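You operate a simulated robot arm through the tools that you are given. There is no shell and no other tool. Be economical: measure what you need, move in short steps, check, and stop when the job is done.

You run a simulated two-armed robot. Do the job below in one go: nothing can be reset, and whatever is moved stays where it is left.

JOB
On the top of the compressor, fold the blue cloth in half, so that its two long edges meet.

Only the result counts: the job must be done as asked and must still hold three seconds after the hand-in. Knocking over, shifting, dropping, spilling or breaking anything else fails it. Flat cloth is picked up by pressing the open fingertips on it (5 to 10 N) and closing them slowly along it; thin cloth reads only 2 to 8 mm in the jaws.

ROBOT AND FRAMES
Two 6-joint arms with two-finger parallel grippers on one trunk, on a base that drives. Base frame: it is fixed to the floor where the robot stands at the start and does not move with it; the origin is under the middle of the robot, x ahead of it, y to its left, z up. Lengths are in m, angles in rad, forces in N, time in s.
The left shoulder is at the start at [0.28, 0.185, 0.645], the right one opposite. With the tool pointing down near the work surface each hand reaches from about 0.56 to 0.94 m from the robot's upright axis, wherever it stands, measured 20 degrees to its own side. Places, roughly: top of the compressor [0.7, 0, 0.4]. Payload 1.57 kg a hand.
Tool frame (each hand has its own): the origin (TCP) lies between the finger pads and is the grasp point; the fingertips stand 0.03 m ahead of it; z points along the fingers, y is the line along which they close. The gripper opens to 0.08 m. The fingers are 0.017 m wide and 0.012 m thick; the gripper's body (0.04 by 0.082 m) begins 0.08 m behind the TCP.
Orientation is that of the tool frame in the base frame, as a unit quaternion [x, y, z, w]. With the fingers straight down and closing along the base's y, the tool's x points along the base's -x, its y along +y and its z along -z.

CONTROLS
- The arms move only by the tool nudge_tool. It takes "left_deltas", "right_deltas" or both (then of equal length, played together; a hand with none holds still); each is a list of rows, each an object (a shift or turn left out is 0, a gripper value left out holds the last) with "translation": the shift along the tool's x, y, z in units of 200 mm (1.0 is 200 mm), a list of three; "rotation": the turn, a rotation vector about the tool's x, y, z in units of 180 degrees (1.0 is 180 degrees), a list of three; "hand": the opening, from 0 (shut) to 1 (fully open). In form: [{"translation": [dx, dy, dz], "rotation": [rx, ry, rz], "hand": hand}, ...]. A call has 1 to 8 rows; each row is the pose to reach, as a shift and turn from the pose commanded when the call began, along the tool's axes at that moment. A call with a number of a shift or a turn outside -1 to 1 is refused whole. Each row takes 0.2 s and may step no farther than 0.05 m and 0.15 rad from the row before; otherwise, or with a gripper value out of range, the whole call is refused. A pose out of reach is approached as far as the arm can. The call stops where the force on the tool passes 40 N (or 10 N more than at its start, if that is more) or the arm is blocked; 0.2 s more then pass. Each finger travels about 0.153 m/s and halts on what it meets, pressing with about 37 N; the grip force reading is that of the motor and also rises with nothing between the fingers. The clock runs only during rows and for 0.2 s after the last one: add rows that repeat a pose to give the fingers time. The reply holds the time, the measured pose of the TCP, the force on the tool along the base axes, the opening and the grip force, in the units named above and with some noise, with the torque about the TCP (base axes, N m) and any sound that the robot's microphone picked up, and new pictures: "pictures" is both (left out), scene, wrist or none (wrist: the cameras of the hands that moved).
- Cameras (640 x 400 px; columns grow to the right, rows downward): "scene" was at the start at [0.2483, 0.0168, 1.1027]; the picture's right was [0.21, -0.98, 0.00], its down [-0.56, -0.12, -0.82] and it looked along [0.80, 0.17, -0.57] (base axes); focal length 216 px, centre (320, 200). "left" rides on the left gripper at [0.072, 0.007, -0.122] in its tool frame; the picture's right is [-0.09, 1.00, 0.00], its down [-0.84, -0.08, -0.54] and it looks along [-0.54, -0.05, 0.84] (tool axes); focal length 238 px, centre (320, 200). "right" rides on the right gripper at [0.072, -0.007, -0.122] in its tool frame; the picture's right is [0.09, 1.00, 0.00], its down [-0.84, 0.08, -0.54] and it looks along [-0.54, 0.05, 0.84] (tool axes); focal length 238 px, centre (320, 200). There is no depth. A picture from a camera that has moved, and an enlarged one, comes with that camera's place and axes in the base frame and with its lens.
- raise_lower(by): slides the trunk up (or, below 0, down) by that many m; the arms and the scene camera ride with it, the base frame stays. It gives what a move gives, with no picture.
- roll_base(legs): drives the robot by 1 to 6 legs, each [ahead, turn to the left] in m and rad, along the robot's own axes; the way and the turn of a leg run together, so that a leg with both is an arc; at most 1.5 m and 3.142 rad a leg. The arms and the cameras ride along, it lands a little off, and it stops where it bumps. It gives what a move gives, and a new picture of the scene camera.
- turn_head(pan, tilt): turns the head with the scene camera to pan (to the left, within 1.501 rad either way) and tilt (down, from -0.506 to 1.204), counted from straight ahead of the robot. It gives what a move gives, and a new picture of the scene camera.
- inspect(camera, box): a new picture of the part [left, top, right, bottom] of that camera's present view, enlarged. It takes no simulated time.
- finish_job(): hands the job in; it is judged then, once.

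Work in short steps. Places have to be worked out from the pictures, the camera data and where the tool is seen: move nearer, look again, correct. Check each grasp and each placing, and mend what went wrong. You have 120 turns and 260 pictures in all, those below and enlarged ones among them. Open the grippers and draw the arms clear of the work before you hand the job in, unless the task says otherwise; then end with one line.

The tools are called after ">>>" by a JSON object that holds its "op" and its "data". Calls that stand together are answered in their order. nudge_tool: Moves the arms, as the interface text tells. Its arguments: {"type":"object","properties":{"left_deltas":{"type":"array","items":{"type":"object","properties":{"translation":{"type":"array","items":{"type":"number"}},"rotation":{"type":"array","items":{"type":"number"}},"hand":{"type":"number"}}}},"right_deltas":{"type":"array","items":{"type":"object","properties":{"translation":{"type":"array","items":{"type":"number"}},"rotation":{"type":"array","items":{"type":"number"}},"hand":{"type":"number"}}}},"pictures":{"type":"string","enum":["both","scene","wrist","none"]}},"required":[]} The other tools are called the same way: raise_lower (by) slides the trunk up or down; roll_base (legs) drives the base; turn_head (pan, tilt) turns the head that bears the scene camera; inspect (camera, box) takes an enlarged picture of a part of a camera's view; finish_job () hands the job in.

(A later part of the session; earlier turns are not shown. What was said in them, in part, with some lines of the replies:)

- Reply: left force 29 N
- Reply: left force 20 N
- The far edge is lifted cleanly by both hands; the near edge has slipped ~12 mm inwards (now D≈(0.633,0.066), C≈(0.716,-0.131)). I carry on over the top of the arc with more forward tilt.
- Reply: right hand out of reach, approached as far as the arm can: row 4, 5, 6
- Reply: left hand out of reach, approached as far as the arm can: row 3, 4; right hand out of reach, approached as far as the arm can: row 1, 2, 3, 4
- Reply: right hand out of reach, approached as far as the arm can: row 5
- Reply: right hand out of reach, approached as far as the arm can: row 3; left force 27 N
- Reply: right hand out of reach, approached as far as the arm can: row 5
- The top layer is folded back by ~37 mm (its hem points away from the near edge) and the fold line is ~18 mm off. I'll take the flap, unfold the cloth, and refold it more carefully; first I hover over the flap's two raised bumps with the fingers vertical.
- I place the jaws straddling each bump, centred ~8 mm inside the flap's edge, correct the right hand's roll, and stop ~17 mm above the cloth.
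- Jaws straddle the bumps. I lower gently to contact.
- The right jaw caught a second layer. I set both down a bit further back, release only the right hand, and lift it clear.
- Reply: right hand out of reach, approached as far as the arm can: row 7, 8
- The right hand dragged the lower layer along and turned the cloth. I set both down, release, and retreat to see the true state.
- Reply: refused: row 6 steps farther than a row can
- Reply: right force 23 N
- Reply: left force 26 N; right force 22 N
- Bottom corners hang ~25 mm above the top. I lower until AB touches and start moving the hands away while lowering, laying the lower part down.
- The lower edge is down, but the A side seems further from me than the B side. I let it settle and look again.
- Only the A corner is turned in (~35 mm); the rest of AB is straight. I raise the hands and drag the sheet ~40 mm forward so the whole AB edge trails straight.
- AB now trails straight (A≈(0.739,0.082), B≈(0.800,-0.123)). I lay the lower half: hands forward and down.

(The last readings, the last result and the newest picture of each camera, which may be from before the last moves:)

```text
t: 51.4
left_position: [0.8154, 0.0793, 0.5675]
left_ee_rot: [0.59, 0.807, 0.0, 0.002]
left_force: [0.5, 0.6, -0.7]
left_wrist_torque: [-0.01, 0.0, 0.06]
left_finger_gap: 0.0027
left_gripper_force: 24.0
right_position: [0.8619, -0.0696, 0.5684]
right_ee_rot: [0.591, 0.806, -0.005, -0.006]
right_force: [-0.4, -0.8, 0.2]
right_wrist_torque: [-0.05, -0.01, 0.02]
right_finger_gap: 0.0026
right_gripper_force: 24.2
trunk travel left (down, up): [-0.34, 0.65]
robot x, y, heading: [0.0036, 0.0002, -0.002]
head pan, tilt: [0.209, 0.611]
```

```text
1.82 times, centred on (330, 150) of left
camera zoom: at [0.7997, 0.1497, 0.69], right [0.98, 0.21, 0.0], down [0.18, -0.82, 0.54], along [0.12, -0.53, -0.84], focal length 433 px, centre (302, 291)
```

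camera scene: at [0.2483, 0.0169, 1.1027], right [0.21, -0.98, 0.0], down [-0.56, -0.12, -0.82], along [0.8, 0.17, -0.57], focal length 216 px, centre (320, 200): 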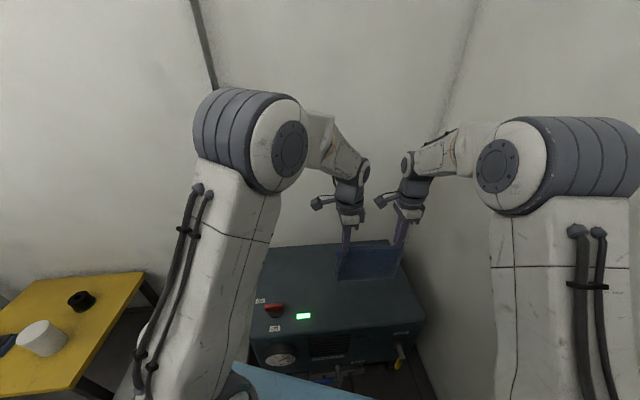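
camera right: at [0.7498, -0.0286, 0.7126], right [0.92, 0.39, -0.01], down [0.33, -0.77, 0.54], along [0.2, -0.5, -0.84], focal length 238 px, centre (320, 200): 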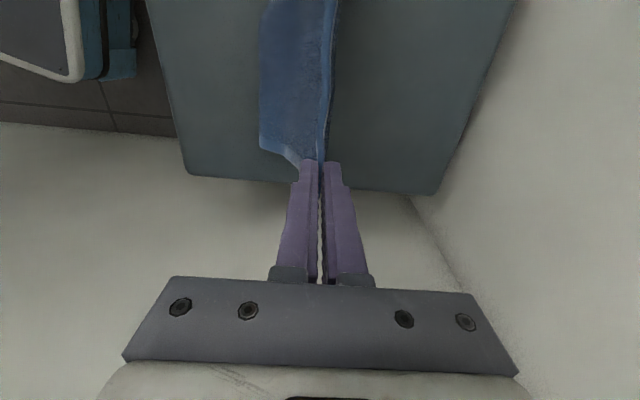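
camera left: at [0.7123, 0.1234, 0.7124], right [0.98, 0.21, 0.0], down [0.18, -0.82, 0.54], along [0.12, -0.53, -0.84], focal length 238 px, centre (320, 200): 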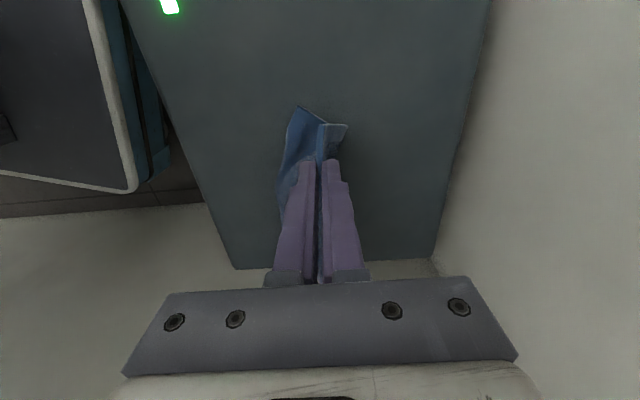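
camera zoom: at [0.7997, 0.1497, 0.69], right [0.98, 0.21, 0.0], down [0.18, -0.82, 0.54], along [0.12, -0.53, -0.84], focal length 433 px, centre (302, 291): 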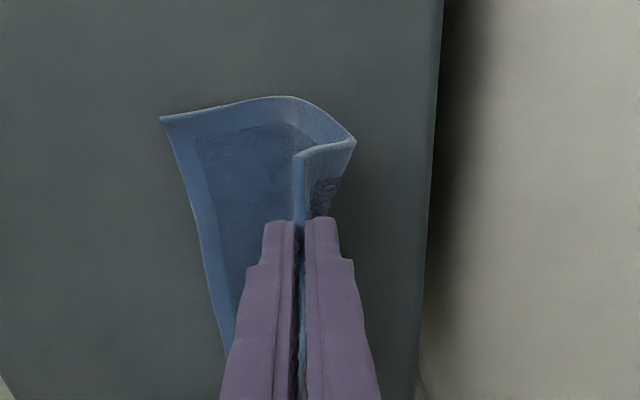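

The lower half lies straight. Now I bring DC back over in an arc towards AB, tilting the fingers forward up to 0.42 rad.

>>> {"op": "nudge_tool", "data": {"right_deltas": [{"translation": [0, -0.063, 0.003], "rotation": [-0.0223, 0, 0]}, {"translation": [0, -0.1335, 0.029], "rotation": [-0.0446, 0, 0]}, {"translation": [0, -0.204, 0.066], "rotation": [-0.0668, 0, 0]}, {"translation": [0, -0.264, 0.1185], "rotation": [-0.0891, 0, 0]}, {"translation": [0, -0.314, 0.1815], "rotation": [-0.1114, 0, 0]}, {"translation": [0, -0.3535, 0.2555], "rotation": [-0.1337, 0, 0]}], "left_deltas": [{"translation": [0, -0.063, 0.003], "rotation": [-0.0223, 0, 0]}, {"translation": [0, -0.1335, 0.029], "rotation": [-0.0446, 0, 0]}, {"translation": [0, -0.204, 0.066], "rotation": [-0.0668, 0, 0]}, {"translation": [0, -0.264, 0.1185], "rotation": [-0.0891, 0, 0]}, {"translation": [0, -0.314, 0.1815], "rotation": [-0.1114, 0, 0]}, {"translation": [0, -0.3535, 0.2555], "rotation": [-0.1337, 0, 0]}], "pictures": "both"}}

>>> {"op": "inspect", "data": {"camera": "scene", "box": [300, 220, 440, 310]}}

>>> {"op": "inspect", "data": {"camera": "left", "box": [200, 40, 460, 260]}}

```text
t: 52.8
left_position: [0.7478, 0.0588, 0.5166]
left_ee_rot: [0.578, 0.789, 0.168, 0.125]
left_force: [-0.5, -0.1, 0.0]
left_wrist_torque: [-0.04, 0.05, -0.01]
left_finger_gap: 0.0024
left_gripper_force: 23.7
right_position: [0.7936, -0.0919, 0.5179]
right_ee_rot: [0.58, 0.789, 0.163, 0.12]
right_force: [0.7, -0.3, 0.2]
right_wrist_torque: [-0.01, 0.01, -0.01]
right_finger_gap: 0.0025
right_gripper_force: 24.3
trunk travel left (down, up): [-0.34, 0.65]
robot x, y, heading: [0.0007, -0.0035, -0.0]
head pan, tilt: [0.209, 0.611]
camera scene: at [0.2483, 0.017, 1.1028], right [0.21, -0.98, 0.0], down [-0.56, -0.12, -0.82], along [0.8, 0.17, -0.57], focal length 216 px, centre (320, 200)
camera right: at [0.7198, -0.0388, 0.6274], right [0.84, 0.36, 0.39], down [0.11, -0.84, 0.53], along [0.52, -0.4, -0.75], focal length 238 px, centre (320, 200)
camera left: at [0.6842, 0.115, 0.6299], right [0.89, 0.19, 0.41], down [-0.03, -0.88, 0.47], along [0.45, -0.43, -0.79], focal length 238 px, centre (320, 200)
```

scene: 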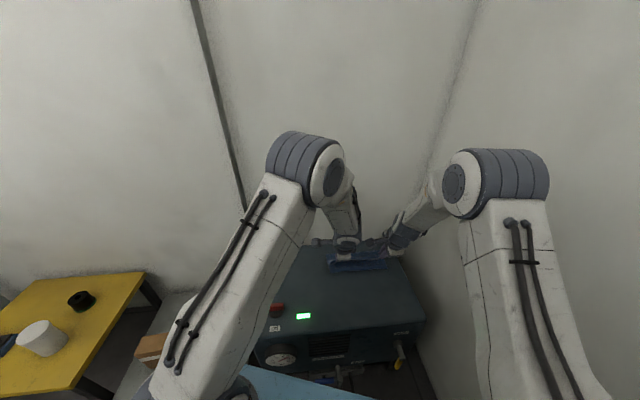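
right: 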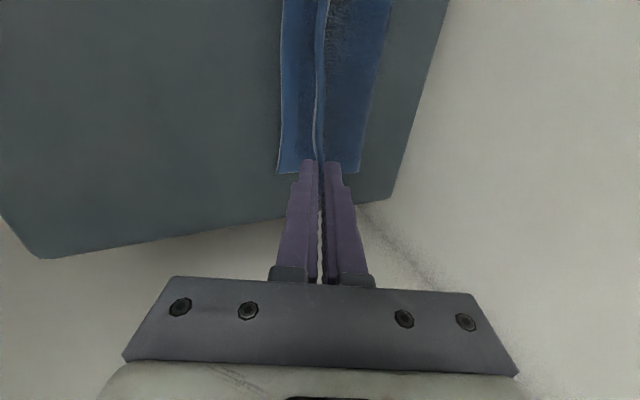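
left: 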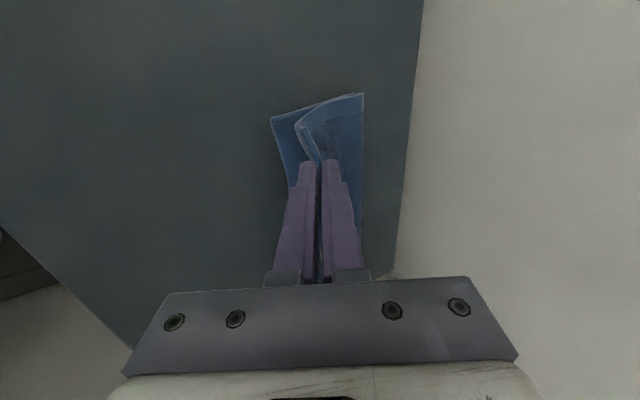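

```text
4.44 times, centred on (370, 265) of scene
camera zoom: at [0.2483, 0.017, 1.1028], right [0.21, -0.98, 0.0], down [-0.56, -0.12, -0.82], along [0.8, 0.17, -0.57], focal length 961 px, centre (98, -89)
```

zoom: 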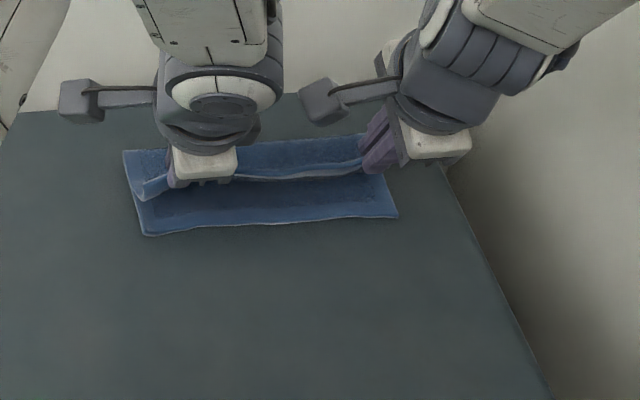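

```text
1.82 times, centred on (330, 150) of left
camera zoom: at [0.6842, 0.115, 0.6299], right [0.89, 0.19, 0.41], down [-0.03, -0.88, 0.47], along [0.45, -0.43, -0.79], focal length 433 px, centre (302, 291)
```

zoom: 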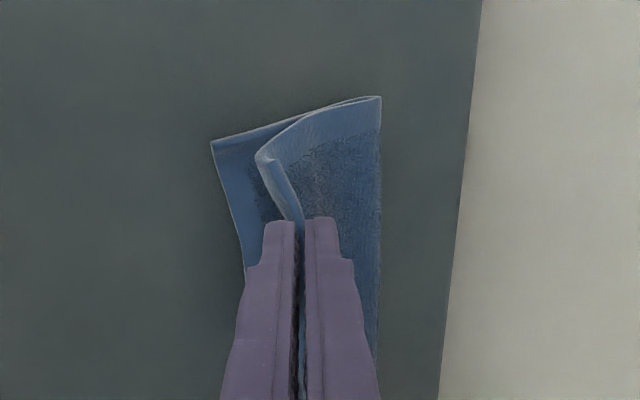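

The fold is forming well: back fold line ~93 mm from AB, which hasn't moved. I continue down to about 12 mm above AB.

>>> {"op": "nudge_tool", "data": {"right_deltas": [{"translation": [-0.003, -0.045, 0.04], "rotation": [-0.006, 0, 0]}, {"translation": [-0.006, -0.08, 0.09], "rotation": [-0.013, 0, 0]}, {"translation": [-0.009, -0.113, 0.14], "rotation": [-0.019, 0, 0]}, {"translation": [-0.0125, -0.145, 0.189], "rotation": [-0.0255, 0, 0]}], "left_deltas": [{"translation": [-0.003, -0.045, 0.04], "rotation": [-0.006, 0, 0]}, {"translation": [-0.006, -0.08, 0.09], "rotation": [-0.013, 0, 0]}, {"translation": [-0.009, -0.113, 0.14], "rotation": [-0.019, 0, 0]}, {"translation": [-0.0125, -0.145, 0.189], "rotation": [-0.0255, 0, 0]}], "pictures": "none"}}

>>> {"op": "inspect", "data": {"camera": "scene", "box": [300, 220, 440, 310]}}

>>> {"op": "inspect", "data": {"camera": "left", "box": [220, 60, 460, 260]}}

>>> {"op": "inspect", "data": {"camera": "right", "box": [220, 0, 460, 200]}}

```text
t: 53.8
left_position: [0.7401, 0.0518, 0.4694]
left_ee_rot: [0.571, 0.782, 0.2, 0.149]
left_force: [0.2, -0.1, 2.0]
left_wrist_torque: [-0.03, 0.01, 0.0]
left_finger_gap: 0.002
left_gripper_force: 23.6
right_position: [0.7837, -0.0888, 0.4861]
right_ee_rot: [0.573, 0.787, 0.192, 0.125]
right_force: [-0.7, 0.2, 0.1]
right_wrist_torque: [-0.01, -0.01, -0.02]
right_finger_gap: 0.0024
right_gripper_force: 23.7
right hand out of reach, approached as far as the arm can: row 2, 3, 4
trunk travel left (down, up): [-0.34, 0.65]
robot x, y, heading: [-0.0038, -0.0012, -0.003]
head pan, tilt: [0.209, 0.611]
```

```text
4.44 times, centred on (370, 265) of scene
camera zoom: at [0.2482, 0.0169, 1.1028], right [0.21, -0.98, 0.0], down [-0.56, -0.12, -0.82], along [0.8, 0.17, -0.57], focal length 961 px, centre (98, -89)
```

zoom: 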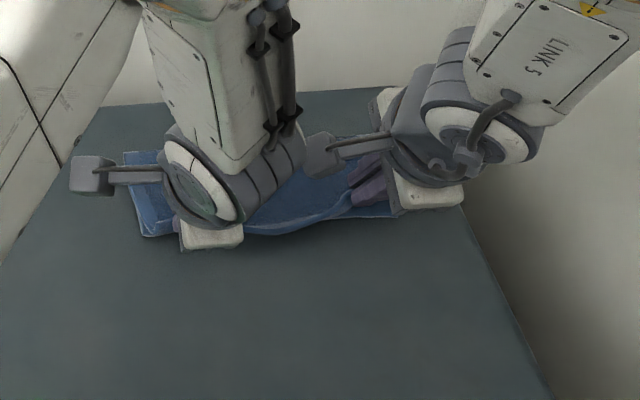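

```text
2.00 times, centred on (340, 160) of left
camera zoom: at [0.6674, 0.1044, 0.5795], right [0.86, 0.18, 0.48], down [-0.06, -0.9, 0.44], along [0.51, -0.41, -0.76], focal length 477 px, centre (280, 280)
```

zoom: 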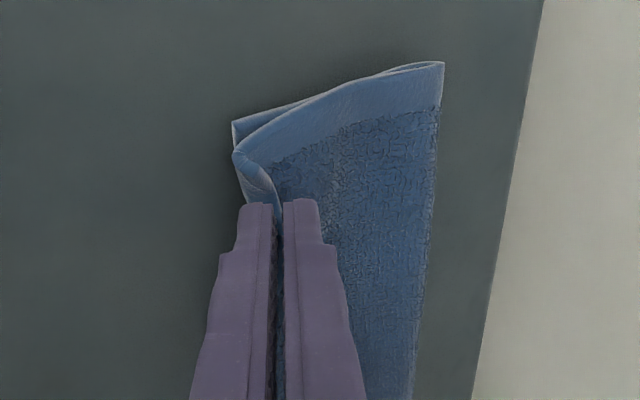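

```text
2.00 times, centred on (340, 100) of right
camera zoom: at [0.7044, -0.041, 0.5944], right [0.82, 0.36, 0.45], down [0.1, -0.86, 0.5], along [0.56, -0.36, -0.74], focal length 477 px, centre (280, 400)
```

zoom: 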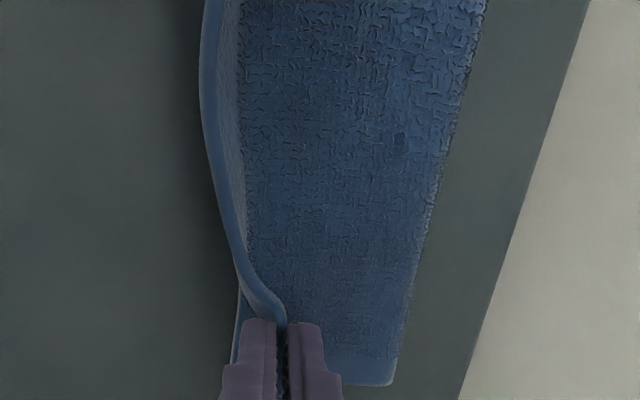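

The left corner D is almost exactly on A; the right hand hit its reach limit 27 mm up. I lower the right with a bit less tilt.

>>> {"op": "nudge_tool", "data": {"right_deltas": [{"translation": [0, -0.005, 0.022], "rotation": [0.008, 0, 0]}, {"translation": [0, -0.01, 0.045], "rotation": [0.016, 0, 0]}, {"translation": [0, -0.015, 0.067], "rotation": [0.024, 0, 0]}, {"translation": [0, -0.02, 0.089], "rotation": [0.032, 0, 0]}], "pictures": "none"}}

>>> {"op": "inspect", "data": {"camera": "right", "box": [220, 0, 460, 200]}}

>>> {"op": "inspect", "data": {"camera": "left", "box": [220, 60, 460, 260]}}

```text
t: 54.8
left_position: [0.7393, 0.0503, 0.4683]
left_ee_rot: [0.571, 0.782, 0.201, 0.147]
left_force: [0.5, 0.1, 0.8]
left_wrist_torque: [0.0, 0.04, -0.02]
left_finger_gap: 0.002
left_gripper_force: 23.9
right_position: [0.7857, -0.0853, 0.474]
right_ee_rot: [0.577, 0.789, 0.173, 0.119]
right_force: [-0.6, 0.0, 0.9]
right_wrist_torque: [0.0, 0.0, -0.03]
right_finger_gap: 0.0025
right_gripper_force: 24.0
right hand out of reach, approached as far as the arm can: row 3, 4
trunk travel left (down, up): [-0.34, 0.65]
robot x, y, heading: [0.0005, 0.0016, -0.001]
head pan, tilt: [0.209, 0.611]
```

```text
2.00 times, centred on (340, 100) of right
camera zoom: at [0.7114, -0.0344, 0.5837], right [0.84, 0.36, 0.41], down [0.11, -0.85, 0.52], along [0.53, -0.39, -0.75], focal length 477 px, centre (280, 400)
```

zoom: 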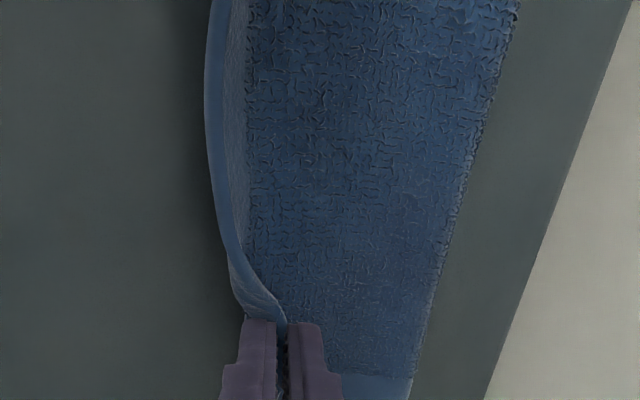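

```text
2.00 times, centred on (340, 160) of left
camera zoom: at [0.6674, 0.1044, 0.5796], right [0.86, 0.18, 0.48], down [-0.06, -0.9, 0.44], along [0.51, -0.41, -0.76], focal length 477 px, centre (280, 280)
```

zoom: 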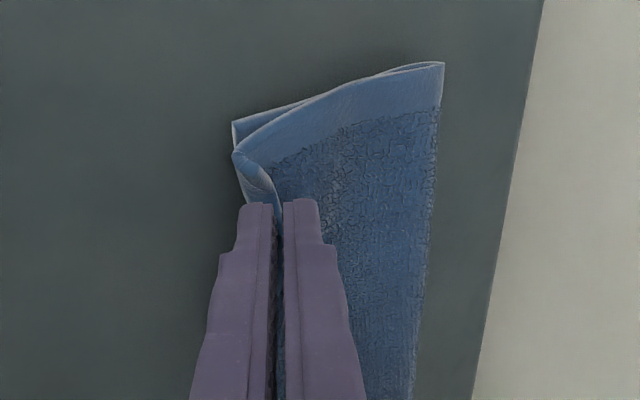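

The right hand drifted ~11 mm inwards, leaving slack in the edge. I reduce its tilt to 0.2 and move it outwards and down to its place.

>>> {"op": "nudge_tool", "data": {"right_deltas": [{"translation": [-0.01, 0.006, 0.0], "rotation": [0.024, 0, 0]}, {"translation": [-0.03, 0.011, 0.01], "rotation": [0.048, 0, 0]}, {"translation": [-0.055, 0.0165, 0.025], "rotation": [0.071, 0, 0]}, {"translation": [-0.055, 0.0165, 0.04], "rotation": [0.071, 0, 0]}], "pictures": "none"}}

>>> {"op": "inspect", "data": {"camera": "right", "box": [220, 0, 460, 200]}}

>>> {"op": "inspect", "data": {"camera": "scene", "box": [310, 230, 410, 295]}}

```text
t: 55.8
left_position: [0.7389, 0.0511, 0.4697]
left_ee_rot: [0.572, 0.782, 0.201, 0.147]
left_force: [0.3, 0.3, 0.8]
left_wrist_torque: [-0.03, 0.04, -0.02]
left_finger_gap: 0.0021
left_gripper_force: 23.4
right_position: [0.7962, -0.0925, 0.4687]
right_ee_rot: [0.589, 0.804, 0.066, 0.048]
right_force: [-0.3, 3.3, 4.3]
right_wrist_torque: [0.07, -0.05, 0.0]
right_finger_gap: 0.0023
right_gripper_force: 23.4
right hand out of reach, approached as far as the arm can: row 1, 2, 3
trunk travel left (down, up): [-0.34, 0.65]
robot x, y, heading: [0.0, 0.0051, -0.001]
head pan, tilt: [0.209, 0.611]
```

```text
2.00 times, centred on (340, 100) of right
camera zoom: at [0.7496, -0.0317, 0.5882], right [0.91, 0.38, 0.16], down [0.24, -0.8, 0.55], along [0.34, -0.46, -0.82], focal length 477 px, centre (280, 400)
```

zoom: 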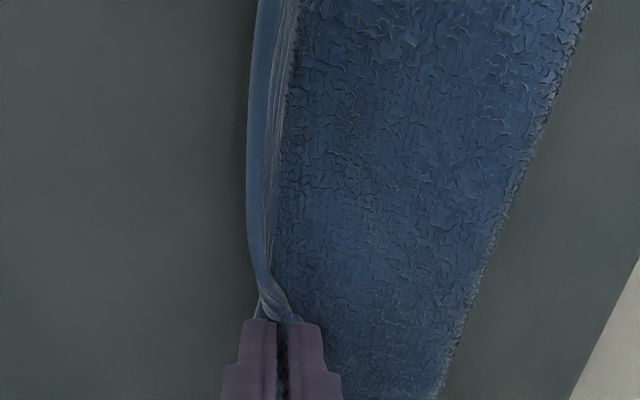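

```text
6.15 times, centred on (360, 262) of scene
camera zoom: at [0.2481, 0.017, 1.1029], right [0.21, -0.98, 0.0], down [-0.56, -0.12, -0.82], along [0.8, 0.17, -0.57], focal length 1330 px, centre (74, -185)
```

zoom: 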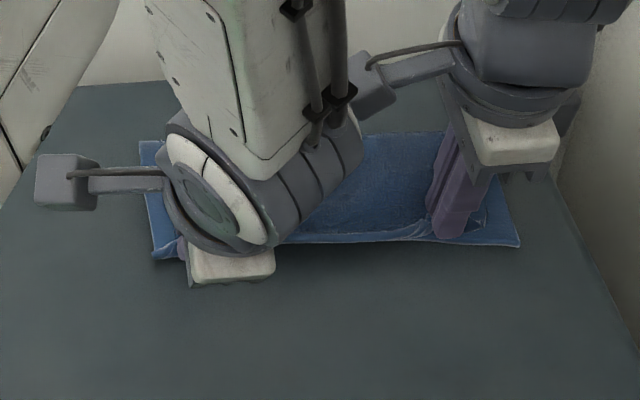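

Right hand is now in place (tip ~7 mm above, same line as AB). I open both jaws slightly and wipe gently towards the robot so the hem falls outwards onto AB, then lift.

>>> {"op": "nudge_tool", "data": {"right_deltas": [{"hand": 0.08}, {"translation": [0, 0.0016, -0.01], "hand": 0.16}, {"translation": [0, -0.027, -0.02], "hand": 0.16}, {"translation": [0, -0.065, -0.036], "hand": 0.16}, {"translation": [0, -0.089, -0.075], "hand": 0.16}, {"translation": [0, -0.08, -0.19], "hand": 0.16}], "left_deltas": [{"hand": 0.08}, {"translation": [0, 0.005, -0.0087], "hand": 0.16}, {"translation": [0, -0.0187, -0.0277], "hand": 0.16}, {"translation": [0, -0.049, -0.056], "hand": 0.16}, {"translation": [0, -0.0575, -0.1015], "hand": 0.16}, {"translation": [0, -0.01, -0.2065], "hand": 0.16}], "pictures": "wrist"}}

>>> {"op": "inspect", "data": {"camera": "left", "box": [220, 60, 460, 260]}}

>>> {"op": "inspect", "data": {"camera": "scene", "box": [310, 230, 410, 295]}}

```text
t: 57.2
left_position: [0.7192, 0.0434, 0.5075]
left_ee_rot: [0.571, 0.782, 0.2, 0.147]
left_force: [0.0, 1.4, 0.3]
left_wrist_torque: [-0.02, -0.03, -0.01]
left_finger_gap: 0.0128
left_gripper_force: 0.0
right_position: [0.7744, -0.0988, 0.5039]
right_ee_rot: [0.59, 0.804, 0.066, 0.048]
right_force: [-0.1, -0.3, -0.7]
right_wrist_torque: [-0.03, 0.01, -0.01]
right_finger_gap: 0.0127
right_gripper_force: 0.0
trunk travel left (down, up): [-0.34, 0.65]
robot x, y, heading: [-0.0011, -0.0021, 0.001]
head pan, tilt: [0.209, 0.611]
camera right: at [0.7281, -0.0383, 0.6232], right [0.91, 0.38, 0.16], down [0.24, -0.8, 0.55], along [0.34, -0.46, -0.82], focal length 238 px, centre (320, 200)
camera left: at [0.6468, 0.0963, 0.6166], right [0.86, 0.18, 0.48], down [-0.06, -0.9, 0.44], along [0.51, -0.41, -0.76], focal length 238 px, centre (320, 200)
```

right: 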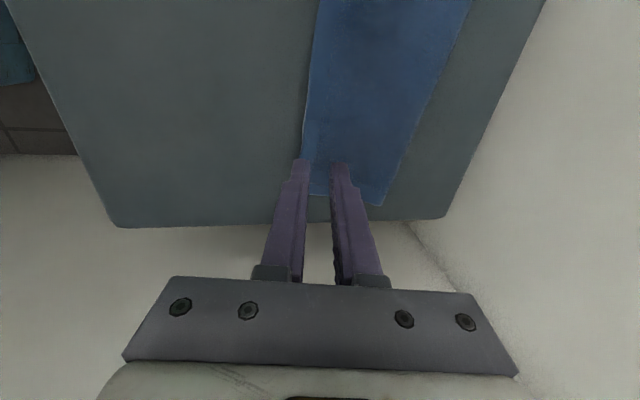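
left: 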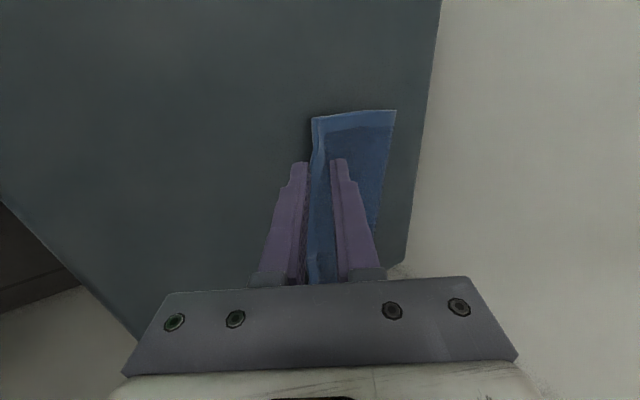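

```text
2.00 times, centred on (340, 160) of left
camera zoom: at [0.6468, 0.0963, 0.6166], right [0.86, 0.18, 0.48], down [-0.06, -0.9, 0.44], along [0.51, -0.41, -0.76], focal length 477 px, centre (280, 280)
```

zoom: 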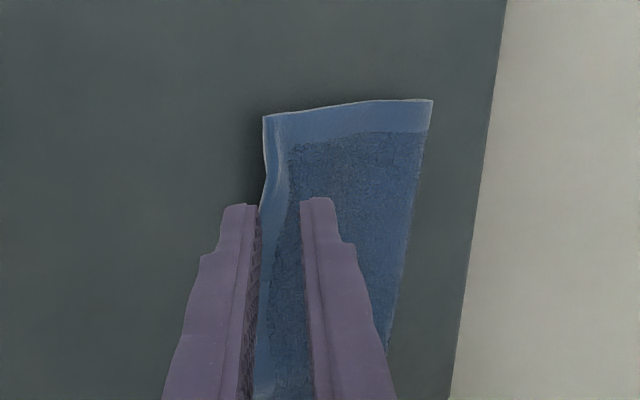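

```text
6.15 times, centred on (360, 262) of scene
camera zoom: at [0.2486, 0.0169, 1.1026], right [0.21, -0.98, 0.0], down [-0.56, -0.12, -0.82], along [0.8, 0.17, -0.57], focal length 1330 px, centre (74, -185)
```

zoom: 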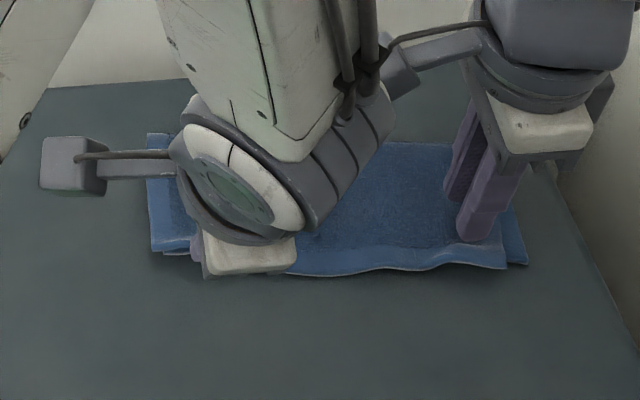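

The hem fell outwards onto AB — that looks like a proper half fold. I raise both hands clear and move them aside to check.

>>> {"op": "nudge_tool", "data": {"right_deltas": [{"translation": [0, 0, -0.2]}, {"translation": [0, 0, -0.4]}, {"translation": [-0.1, 0, -0.55]}, {"translation": [-0.25, 0, -0.65]}, {"translation": [-0.4, 0, -0.7]}], "left_deltas": [{"translation": [0, 0.1, -0.15]}, {"translation": [0, 0.2, -0.3]}, {"translation": [0.12, 0.28, -0.45]}, {"translation": [0.3, 0.3, -0.5]}, {"translation": [0.5, 0.3, -0.55]}], "pictures": "both"}}

>>> {"op": "inspect", "data": {"camera": "scene", "box": [310, 230, 410, 295]}}

```text
t: 58.4
left_position: [0.6846, 0.1374, 0.6346]
left_ee_rot: [0.572, 0.782, 0.2, 0.148]
left_force: [0.3, -0.8, -0.6]
left_wrist_torque: [-0.05, 0.04, 0.0]
left_finger_gap: 0.0126
left_gripper_force: 0.0
right_position: [0.7754, -0.1839, 0.6405]
right_ee_rot: [0.588, 0.804, 0.066, 0.047]
right_force: [-0.1, -0.2, 0.0]
right_wrist_torque: [0.01, 0.0, -0.01]
right_finger_gap: 0.0126
right_gripper_force: 0.1
trunk travel left (down, up): [-0.34, 0.65]
robot x, y, heading: [-0.0001, -0.0028, 0.004]
head pan, tilt: [0.209, 0.611]
camera scene: at [0.2485, 0.0169, 1.1027], right [0.21, -0.98, 0.0], down [-0.56, -0.12, -0.82], along [0.8, 0.17, -0.57], focal length 216 px, centre (320, 200)
camera right: at [0.7298, -0.1221, 0.7605], right [0.91, 0.38, 0.16], down [0.24, -0.8, 0.55], along [0.34, -0.46, -0.82], focal length 238 px, centre (320, 200)
camera left: at [0.6139, 0.191, 0.7451], right [0.86, 0.18, 0.48], down [-0.06, -0.9, 0.44], along [0.51, -0.41, -0.76], focal length 238 px, centre (320, 200)
```

scene: 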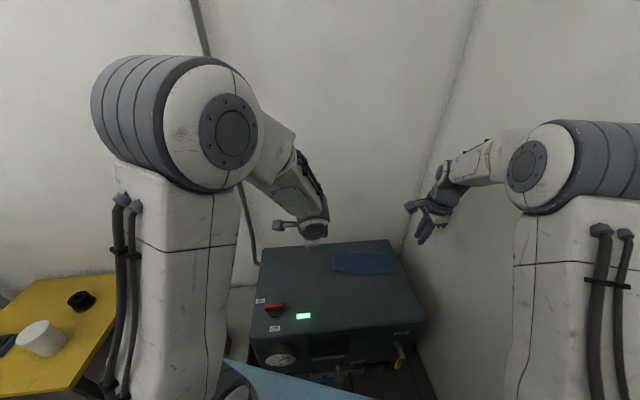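
right: 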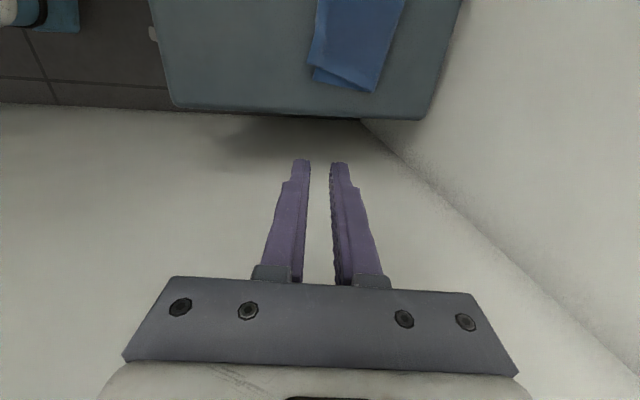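
left: 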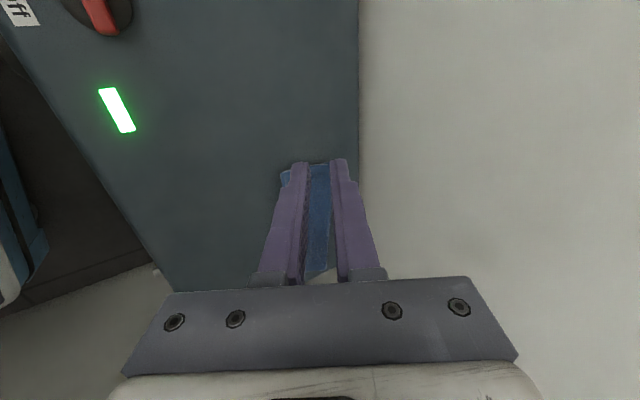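

```text
6.15 times, centred on (360, 262) of scene
camera zoom: at [0.2485, 0.0169, 1.1027], right [0.21, -0.98, 0.0], down [-0.56, -0.12, -0.82], along [0.8, 0.17, -0.57], focal length 1330 px, centre (74, -185)
```

zoom: 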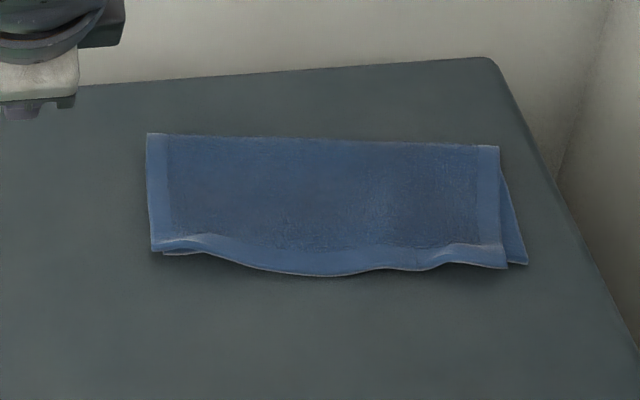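

The fold is good: D lies on A within ~8 mm, C ~12 mm inside B, and the middle of DC overhangs AB by ~10–14 mm. I'll nudge that middle bulge back with open vertical fingertips of the right hand; first I untilt and turn the hand.

>>> {"op": "nudge_tool", "data": {"right_deltas": [{"rotation": [0.026, 0, 0], "hand": 0.6}, {"rotation": [0.052, 0, 0], "hand": 0.6}], "pictures": "none"}}

>>> {"op": "nudge_tool", "data": {"right_deltas": [{"rotation": [0, 0, -0.0445]}, {"rotation": [0, 0, -0.089]}, {"rotation": [0, 0, -0.1335]}, {"rotation": [0, 0, -0.178]}, {"rotation": [0, 0, -0.2225]}, {"rotation": [0, 0, -0.267]}, {"rotation": [0, 0, -0.3115]}, {"rotation": [0, 0, -0.3565]}], "left_deltas": [{"translation": [0.1, 0, 0]}, {"translation": [0.2, 0, 0]}, {"translation": [0.3, 0, 0]}, {"translation": [0.4, 0, 0]}, {"translation": [0.4, 0, 0]}, {"translation": [0.4, 0, 0]}, {"translation": [0.4, 0, 0]}, {"translation": [0.4, 0, 0]}], "pictures": "wrist"}}

```text
t: 59.0
left_position: [0.6853, 0.1373, 0.6359]
left_ee_rot: [0.572, 0.782, 0.2, 0.147]
left_force: [-0.5, -0.2, -0.6]
left_wrist_torque: [0.01, 0.01, 0.0]
left_finger_gap: 0.0127
left_gripper_force: 0.2
right_position: [0.7767, -0.1836, 0.6404]
right_ee_rot: [0.592, 0.806, -0.002, -0.001]
right_force: [-0.7, 0.4, 0.2]
right_wrist_torque: [0.0, -0.01, -0.01]
right_finger_gap: 0.0477
right_gripper_force: 0.0
trunk travel left (down, up): [-0.34, 0.65]
robot x, y, heading: [-0.0009, -0.0016, -0.001]
head pan, tilt: [0.209, 0.611]
```

```text
t: 60.8
left_position: [0.6642, 0.215, 0.6299]
left_ee_rot: [0.571, 0.782, 0.201, 0.147]
left_force: [0.0, 0.3, -0.1]
left_wrist_torque: [-0.01, 0.0, 0.0]
left_finger_gap: 0.0128
left_gripper_force: 0.2
right_position: [0.7764, -0.1829, 0.6395]
right_ee_rot: [0.071, 0.997, -0.001, -0.001]
right_force: [0.6, -0.6, 1.3]
right_wrist_torque: [-0.01, -0.04, 0.01]
right_finger_gap: 0.0479
right_gripper_force: 0.0
trunk travel left (down, up): [-0.34, 0.65]
robot x, y, heading: [0.0035, -0.0007, -0.003]
head pan, tilt: [0.209, 0.611]
camera right: at [0.7046, -0.179, 0.7628], right [0.05, 1.0, 0.0], down [0.84, -0.04, 0.54], along [0.54, -0.03, -0.84], focal length 238 px, centre (320, 200)
camera left: at [0.5925, 0.2667, 0.7404], right [0.86, 0.18, 0.48], down [-0.06, -0.9, 0.44], along [0.51, -0.41, -0.76], focal length 238 px, centre (320, 200)
```

right: 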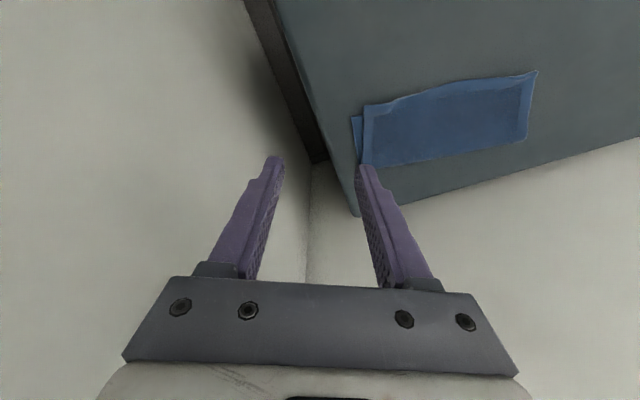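
left: 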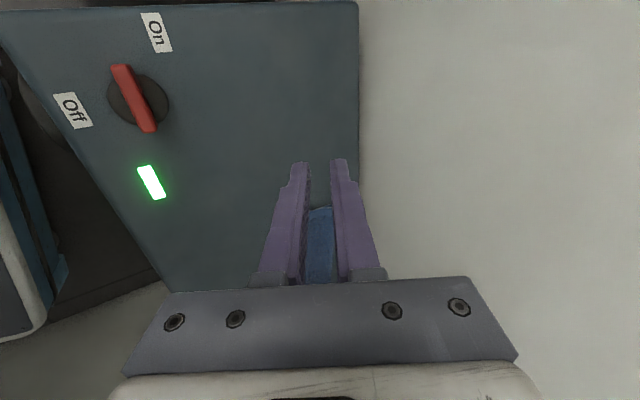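

From here the overhang in the middle is visible. I move the right hand to in front of the bulge, still 35 mm up, and check.

>>> {"op": "nudge_tool", "data": {"right_deltas": [{"translation": [0.1, 0.14, 0.05], "rotation": [0, 0, -0.02]}, {"translation": [0.2, 0.3, 0.15], "rotation": [0, 0, -0.04]}, {"translation": [0.3, 0.45, 0.3], "rotation": [0, 0, -0.06]}, {"translation": [0.36, 0.58, 0.45], "rotation": [0, 0, -0.08]}, {"translation": [0.374, 0.694, 0.6], "rotation": [0, 0, -0.1025]}, {"translation": [0.374, 0.694, 0.7], "rotation": [0, 0, -0.1025]}], "pictures": "wrist"}}

>>> {"op": "inspect", "data": {"camera": "right", "box": [180, 60, 500, 260]}}

```text
t: 62.2
left_position: [0.6639, 0.2143, 0.6299]
left_ee_rot: [0.572, 0.782, 0.2, 0.148]
left_force: [-0.1, -0.2, -0.2]
left_wrist_torque: [-0.05, 0.0, -0.03]
left_finger_gap: 0.0129
left_gripper_force: 0.0
right_position: [0.7218, -0.0354, 0.5029]
right_ee_rot: [-0.089, 0.996, 0.001, -0.001]
right_force: [0.2, -0.1, 0.1]
right_wrist_torque: [0.01, -0.01, 0.03]
right_finger_gap: 0.0482
right_gripper_force: 0.2
trunk travel left (down, up): [-0.34, 0.65]
robot x, y, heading: [0.002, -0.0031, 0.002]
head pan, tilt: [0.209, 0.611]
camera right: at [0.6531, -0.0529, 0.6243], right [-0.27, 0.96, 0.0], down [0.81, 0.22, 0.54], along [0.52, 0.15, -0.84], focal length 238 px, centre (320, 200)
```

right: 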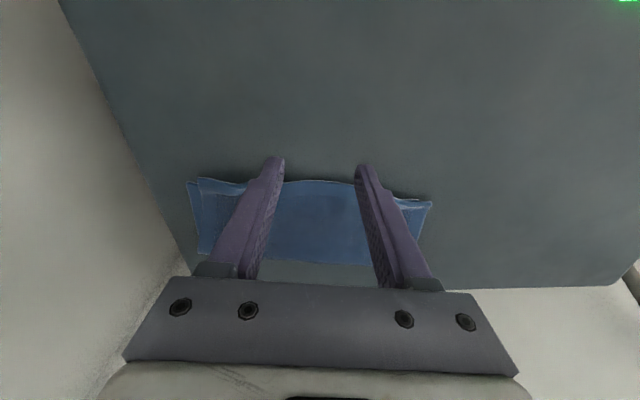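

```text
2.00 times, centred on (340, 160) of right
camera zoom: at [0.6531, -0.0529, 0.6243], right [-0.27, 0.96, 0.0], down [0.81, 0.22, 0.54], along [0.52, 0.15, -0.84], focal length 477 px, centre (280, 280)
```

zoom: 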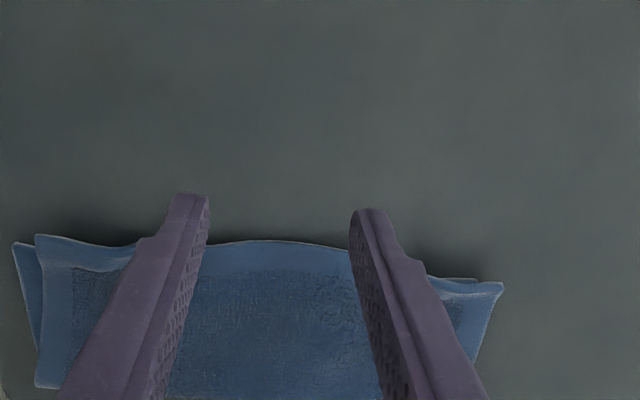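

The middle overhangs by ~13 mm (edge at x≈0.751 versus AB line 0.765). I lower the fingertips to just above the surface in front of it and push forward until flush.

>>> {"op": "nudge_tool", "data": {"right_deltas": [{"translation": [0, 0, 0.07]}, {"translation": [0, 0, 0.14]}, {"translation": [0, 0, 0.188]}, {"translation": [-0.06, 0, 0.188]}, {"translation": [-0.1, 0, 0.188]}, {"translation": [-0.13, 0, 0.188]}, {"translation": [-0.15, 0, 0.188]}, {"translation": [-0.165, 0, 0.188]}], "pictures": "wrist"}}

>>> {"op": "inspect", "data": {"camera": "right", "box": [180, 60, 500, 260]}}

```text
t: 64.0
left_position: [0.6632, 0.2132, 0.6296]
left_ee_rot: [0.571, 0.782, 0.2, 0.148]
left_force: [0.1, -0.4, 0.3]
left_wrist_torque: [-0.01, 0.0, 0.04]
left_finger_gap: 0.0128
left_gripper_force: 0.1
right_position: [0.7543, -0.0285, 0.4627]
right_ee_rot: [-0.089, 0.996, 0.002, -0.001]
right_force: [-0.4, -0.2, 0.1]
right_wrist_torque: [0.03, -0.01, 0.0]
right_finger_gap: 0.048
right_gripper_force: 0.1
trunk travel left (down, up): [-0.34, 0.65]
robot x, y, heading: [0.0018, 0.0011, 0.002]
head pan, tilt: [0.209, 0.611]
camera right: at [0.6857, -0.0473, 0.5855], right [-0.27, 0.96, 0.0], down [0.81, 0.22, 0.54], along [0.52, 0.14, -0.84], focal length 238 px, centre (320, 200)
```

right: 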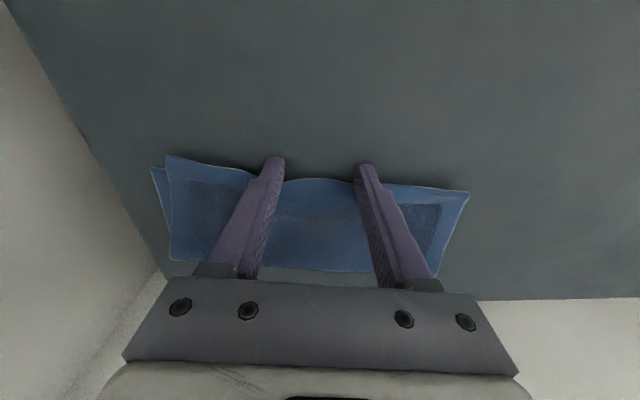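

```text
2.00 times, centred on (340, 160) of right
camera zoom: at [0.6857, -0.0473, 0.5855], right [-0.27, 0.96, 0.0], down [0.81, 0.22, 0.54], along [0.52, 0.14, -0.84], focal length 477 px, centre (280, 280)
```

zoom: 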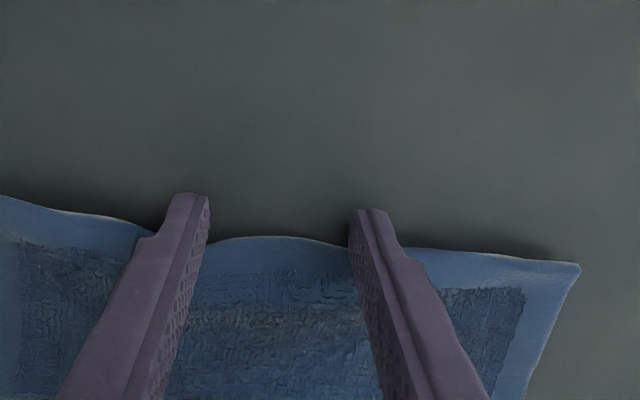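

The middle is now within ~2 mm of the AB line. I back off, lift and retreat the right hand, then check from the scene camera.

>>> {"op": "nudge_tool", "data": {"right_deltas": [{"translation": [0.08, 0, 0]}, {"translation": [0.1, 0, -0.15]}, {"translation": [0.1, 0, -0.35]}, {"translation": [0.1, -0.1, -0.55]}, {"translation": [0.1, -0.3, -0.65]}, {"translation": [0.1, -0.5, -0.7]}, {"translation": [0.1, -0.7, -0.75]}], "pictures": "both"}}

>>> {"op": "inspect", "data": {"camera": "scene", "box": [310, 230, 410, 295]}}

>>> {"op": "inspect", "data": {"camera": "right", "box": [320, 40, 560, 200]}}

```text
t: 65.6
left_position: [0.6641, 0.2149, 0.6314]
left_ee_rot: [0.571, 0.782, 0.201, 0.147]
left_force: [-0.2, 0.8, 0.2]
left_wrist_torque: [-0.03, 0.0, -0.02]
left_finger_gap: 0.0128
left_gripper_force: 0.1
right_position: [0.7591, -0.173, 0.6154]
right_ee_rot: [-0.089, 0.996, 0.0, 0.0]
right_force: [-0.3, 0.4, 0.4]
right_wrist_torque: [-0.01, 0.02, -0.01]
right_finger_gap: 0.0482
right_gripper_force: 0.0
trunk travel left (down, up): [-0.34, 0.65]
robot x, y, heading: [-0.0012, -0.002, 0.0]
head pan, tilt: [0.209, 0.611]
camera scene: at [0.2483, 0.0172, 1.1027], right [0.21, -0.98, 0.0], down [-0.56, -0.12, -0.82], along [0.8, 0.17, -0.57], focal length 216 px, centre (320, 200)
camera right: at [0.6895, -0.1923, 0.737], right [-0.27, 0.96, 0.0], down [0.81, 0.22, 0.54], along [0.52, 0.15, -0.84], focal length 238 px, centre (320, 200)
```

scene: 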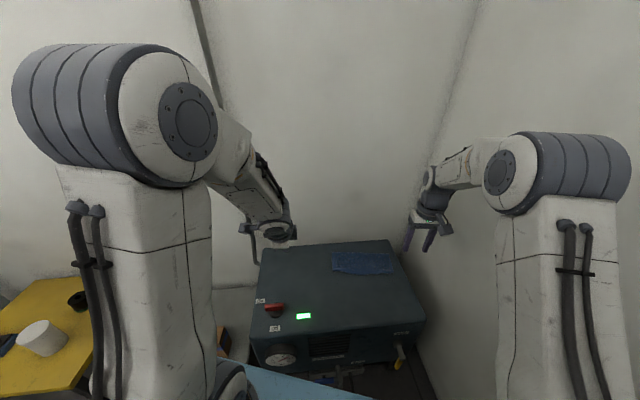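
right: 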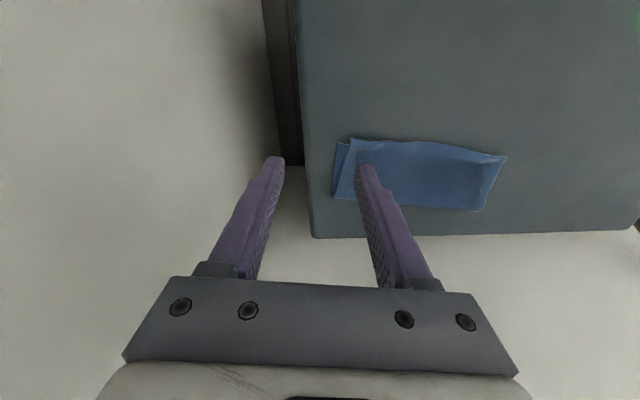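

```text
6.15 times, centred on (360, 262) of scene
camera zoom: at [0.2483, 0.0172, 1.1027], right [0.21, -0.98, 0.0], down [-0.56, -0.12, -0.82], along [0.8, 0.17, -0.57], focal length 1330 px, centre (74, -185)
```

zoom: 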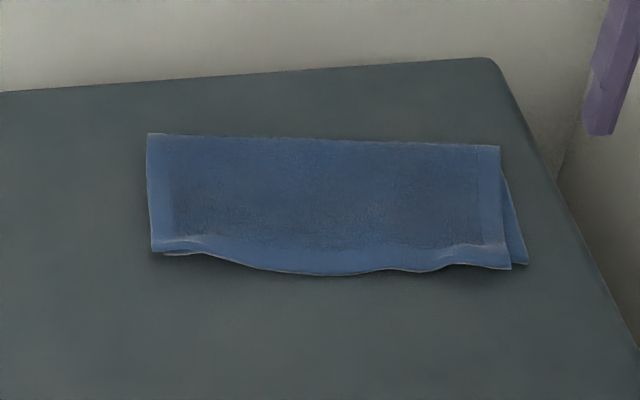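

```text
2.50 times, centred on (440, 120) of right
camera zoom: at [0.6895, -0.1923, 0.737], right [-0.27, 0.96, 0.0], down [0.81, 0.22, 0.54], along [0.52, 0.15, -0.84], focal length 596 px, centre (20, 400)
```

zoom: 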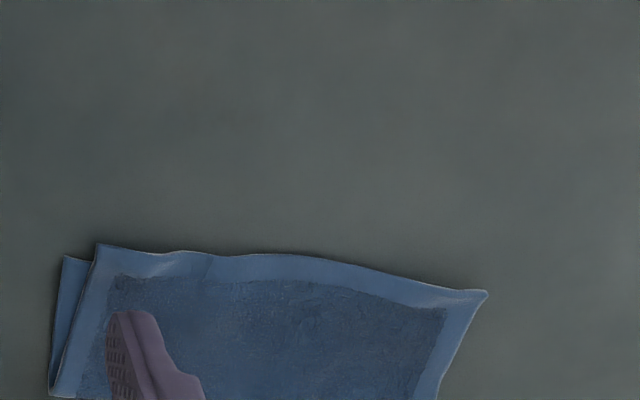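

The edge sprang back almost fully, so the top layer needs to slide ~10 mm away from me and ~10 mm to the right overall. I'll press open fingertips lightly on the top layer and slide it; first hover over its middle.

>>> {"op": "nudge_tool", "data": {"right_deltas": [{"translation": [-0.045, 0.14, 0.1], "hand": 1.0}, {"translation": [-0.09, 0.28, 0.22], "hand": 1.0}, {"translation": [-0.134, 0.42, 0.36], "hand": 1.0}, {"translation": [-0.18, 0.56, 0.5], "hand": 1.0}, {"translation": [-0.2225, 0.7015, 0.64], "hand": 1.0}, {"translation": [-0.2225, 0.7015, 0.69], "hand": 1.0}], "pictures": "wrist"}}

```text
t: 67.0
left_position: [0.6656, 0.2146, 0.6307]
left_ee_rot: [0.572, 0.781, 0.2, 0.148]
left_force: [0.5, 0.6, -0.1]
left_wrist_torque: [0.01, -0.04, 0.01]
left_finger_gap: 0.0131
left_gripper_force: 0.1
right_position: [0.7809, -0.0239, 0.4762]
right_ee_rot: [-0.088, 0.996, 0.001, -0.001]
right_force: [0.9, -1.1, 0.5]
right_wrist_torque: [-0.01, 0.01, 0.0]
right_finger_gap: 0.0802
right_gripper_force: 0.0
trunk travel left (down, up): [-0.34, 0.65]
robot x, y, heading: [0.0001, 0.0022, -0.002]
head pan, tilt: [0.209, 0.611]
camera right: at [0.7109, -0.0417, 0.5983], right [-0.27, 0.96, 0.0], down [0.81, 0.22, 0.54], along [0.52, 0.14, -0.84], focal length 238 px, centre (320, 200)
```

right: 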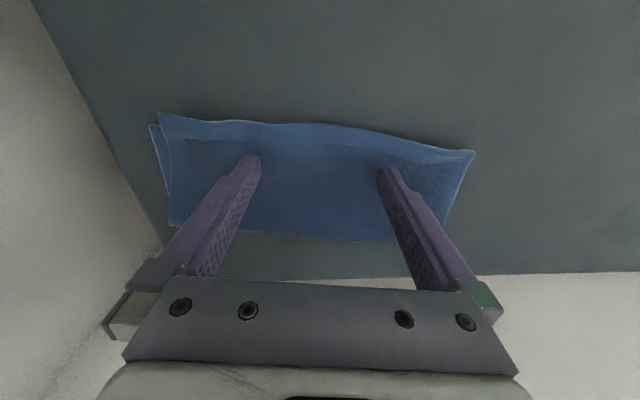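

I lower to a light contact.

>>> {"op": "nudge_tool", "data": {"right_deltas": [{"translation": [0, 0, 0.025]}, {"translation": [0, 0, 0.045]}, {"translation": [0, 0, 0.055]}], "pictures": "none"}}

```text
t: 67.8
left_position: [0.6657, 0.2149, 0.6303]
left_ee_rot: [0.571, 0.782, 0.2, 0.148]
left_force: [0.1, 0.1, 0.4]
left_wrist_torque: [-0.01, 0.02, -0.01]
left_finger_gap: 0.0127
left_gripper_force: 0.0
right_position: [0.7803, -0.025, 0.4657]
right_ee_rot: [-0.09, 0.996, 0.001, 0.001]
right_force: [-1.1, 3.3, 8.0]
right_wrist_torque: [0.02, 0.02, -0.03]
right_finger_gap: 0.0798
right_gripper_force: 0.0
trunk travel left (down, up): [-0.34, 0.65]
robot x, y, heading: [-0.0023, 0.0009, -0.001]
head pan, tilt: [0.209, 0.611]
```

8 N; I ease slightly and slide 10 mm forward and 10 mm right, then lift.

>>> {"op": "nudge_tool", "data": {"right_deltas": [{"translation": [0, 0, -0.002]}, {"translation": [-0.02, -0.02, -0.002]}, {"translation": [-0.04, -0.04, -0.002]}, {"translation": [-0.055, -0.055, -0.002]}, {"translation": [-0.055, -0.055, -0.06]}, {"translation": [-0.055, -0.055, -0.15]}], "pictures": "wrist"}}

>>> {"op": "inspect", "data": {"camera": "right", "box": [120, 60, 520, 310]}}

```text
t: 69.2
left_position: [0.6646, 0.2139, 0.6305]
left_ee_rot: [0.572, 0.782, 0.2, 0.148]
left_force: [0.7, -0.3, -0.8]
left_wrist_torque: [0.0, 0.01, 0.0]
left_finger_gap: 0.0128
left_gripper_force: 0.0
right_position: [0.7896, -0.0331, 0.4928]
right_ee_rot: [-0.089, 0.996, 0.0, -0.002]
right_force: [-0.6, -0.5, -0.5]
right_wrist_torque: [0.0, 0.0, -0.01]
right_finger_gap: 0.0801
right_gripper_force: 0.1
trunk travel left (down, up): [-0.34, 0.65]
robot x, y, heading: [-0.0017, 0.0022, -0.0]
head pan, tilt: [0.209, 0.611]
camera right: at [0.7216, -0.0521, 0.6156], right [-0.27, 0.96, 0.0], down [0.81, 0.22, 0.54], along [0.52, 0.14, -0.84], focal length 238 px, centre (320, 200)
```

right: 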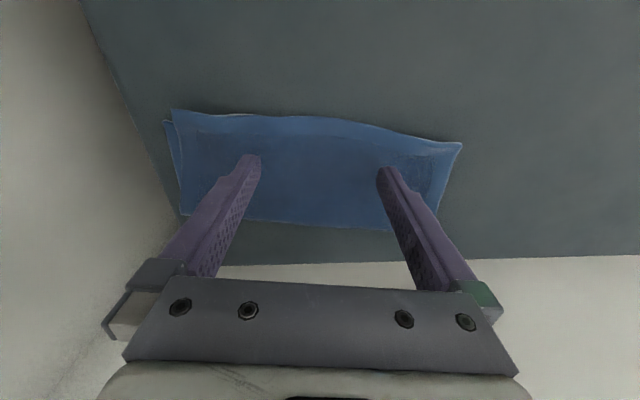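

```text
1.60 times, centred on (320, 185) of right
camera zoom: at [0.7216, -0.0521, 0.6156], right [-0.27, 0.96, 0.0], down [0.81, 0.22, 0.54], along [0.52, 0.14, -0.84], focal length 381 px, centre (320, 224)
```

zoom: 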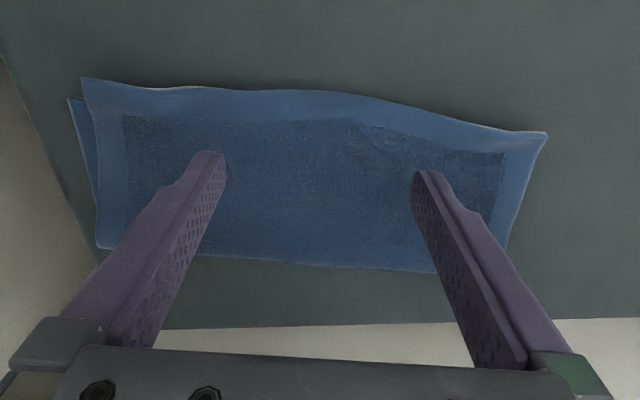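

The whole cloth moved together, so the fold is unchanged: edges meet within roughly 10–14 mm, flat and stable. I leave it and withdraw the right hand well clear, then take a last look.

>>> {"op": "nudge_tool", "data": {"right_deltas": [{"translation": [0.0, 0, -0.2], "hand": 1.0}, {"translation": [0.05, 0, -0.4]}, {"translation": [0.15, -0.1, -0.55]}, {"translation": [0.25, -0.28, -0.62]}, {"translation": [0.35, -0.48, -0.7]}, {"translation": [0.45, -0.66, -0.75]}, {"translation": [0.5, -0.85, -0.8]}], "left_deltas": [{"hand": 0.3}, {"hand": 0.5, "translation": [0.1, 0, 0]}, {"hand": 0.6, "translation": [0.2, 0, -0.05]}, {"hand": 0.6, "translation": [0.3, 0, -0.1]}, {"translation": [0.3, 0, -0.1]}, {"translation": [0.3, 0, -0.1]}, {"translation": [0.3, 0, -0.1]}], "pictures": "scene"}}

>>> {"op": "inspect", "data": {"camera": "scene", "box": [310, 230, 410, 295]}}

```text
t: 70.8
left_position: [0.6334, 0.27, 0.6474]
left_ee_rot: [0.571, 0.782, 0.2, 0.148]
left_force: [0.1, -0.1, 0.1]
left_wrist_torque: [0.0, 0.0, -0.02]
left_finger_gap: 0.0478
left_gripper_force: 0.1
right_position: [0.7214, -0.2199, 0.6552]
right_ee_rot: [-0.089, 0.996, 0.001, -0.001]
right_force: [-0.3, 0.4, -0.9]
right_wrist_torque: [0.0, 0.01, -0.05]
right_finger_gap: 0.0798
right_gripper_force: 0.1
trunk travel left (down, up): [-0.34, 0.65]
robot x, y, heading: [-0.001, 0.0032, -0.001]
head pan, tilt: [0.209, 0.611]
camera scene: at [0.2484, 0.0172, 1.1027], right [0.21, -0.98, 0.0], down [-0.56, -0.12, -0.82], along [0.8, 0.17, -0.57], focal length 216 px, centre (320, 200)
```

scene: 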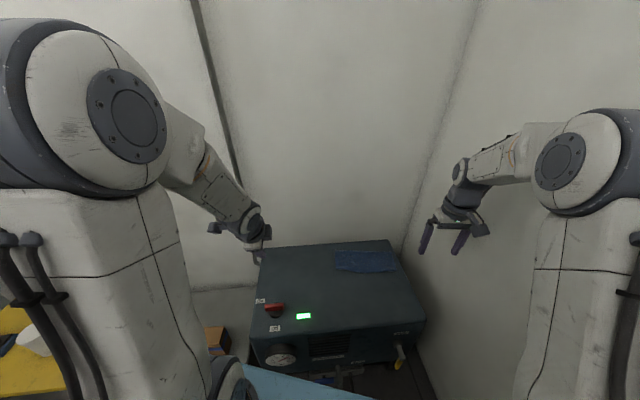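

```text
6.15 times, centred on (360, 262) of scene
camera zoom: at [0.2484, 0.0172, 1.1027], right [0.21, -0.98, 0.0], down [-0.56, -0.12, -0.82], along [0.8, 0.17, -0.57], focal length 1330 px, centre (74, -185)
```

zoom: 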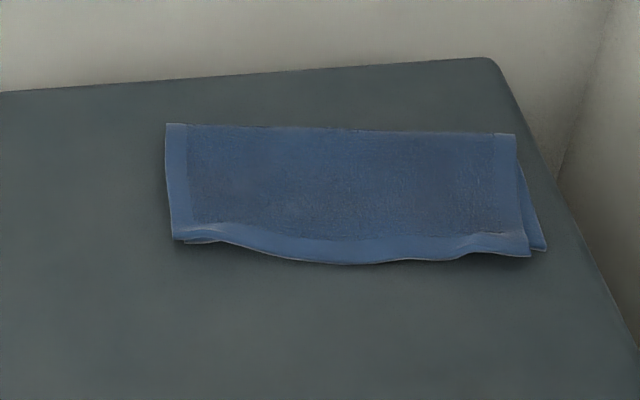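

The cloth lies folded in half with its long edges together, both grippers are open and clear, and nothing else was touched. I hand the job in.

>>> {"op": "finish_job", "data": {}}

```text
The job is handed in.
```

The blue cloth is folded in half on top of the compressor and handed in, with the long edges meeting to within about 10–14 mm: the top edge overhangs by about 13 mm in the middle, and one top corner sits about 14 mm off the corner below it.
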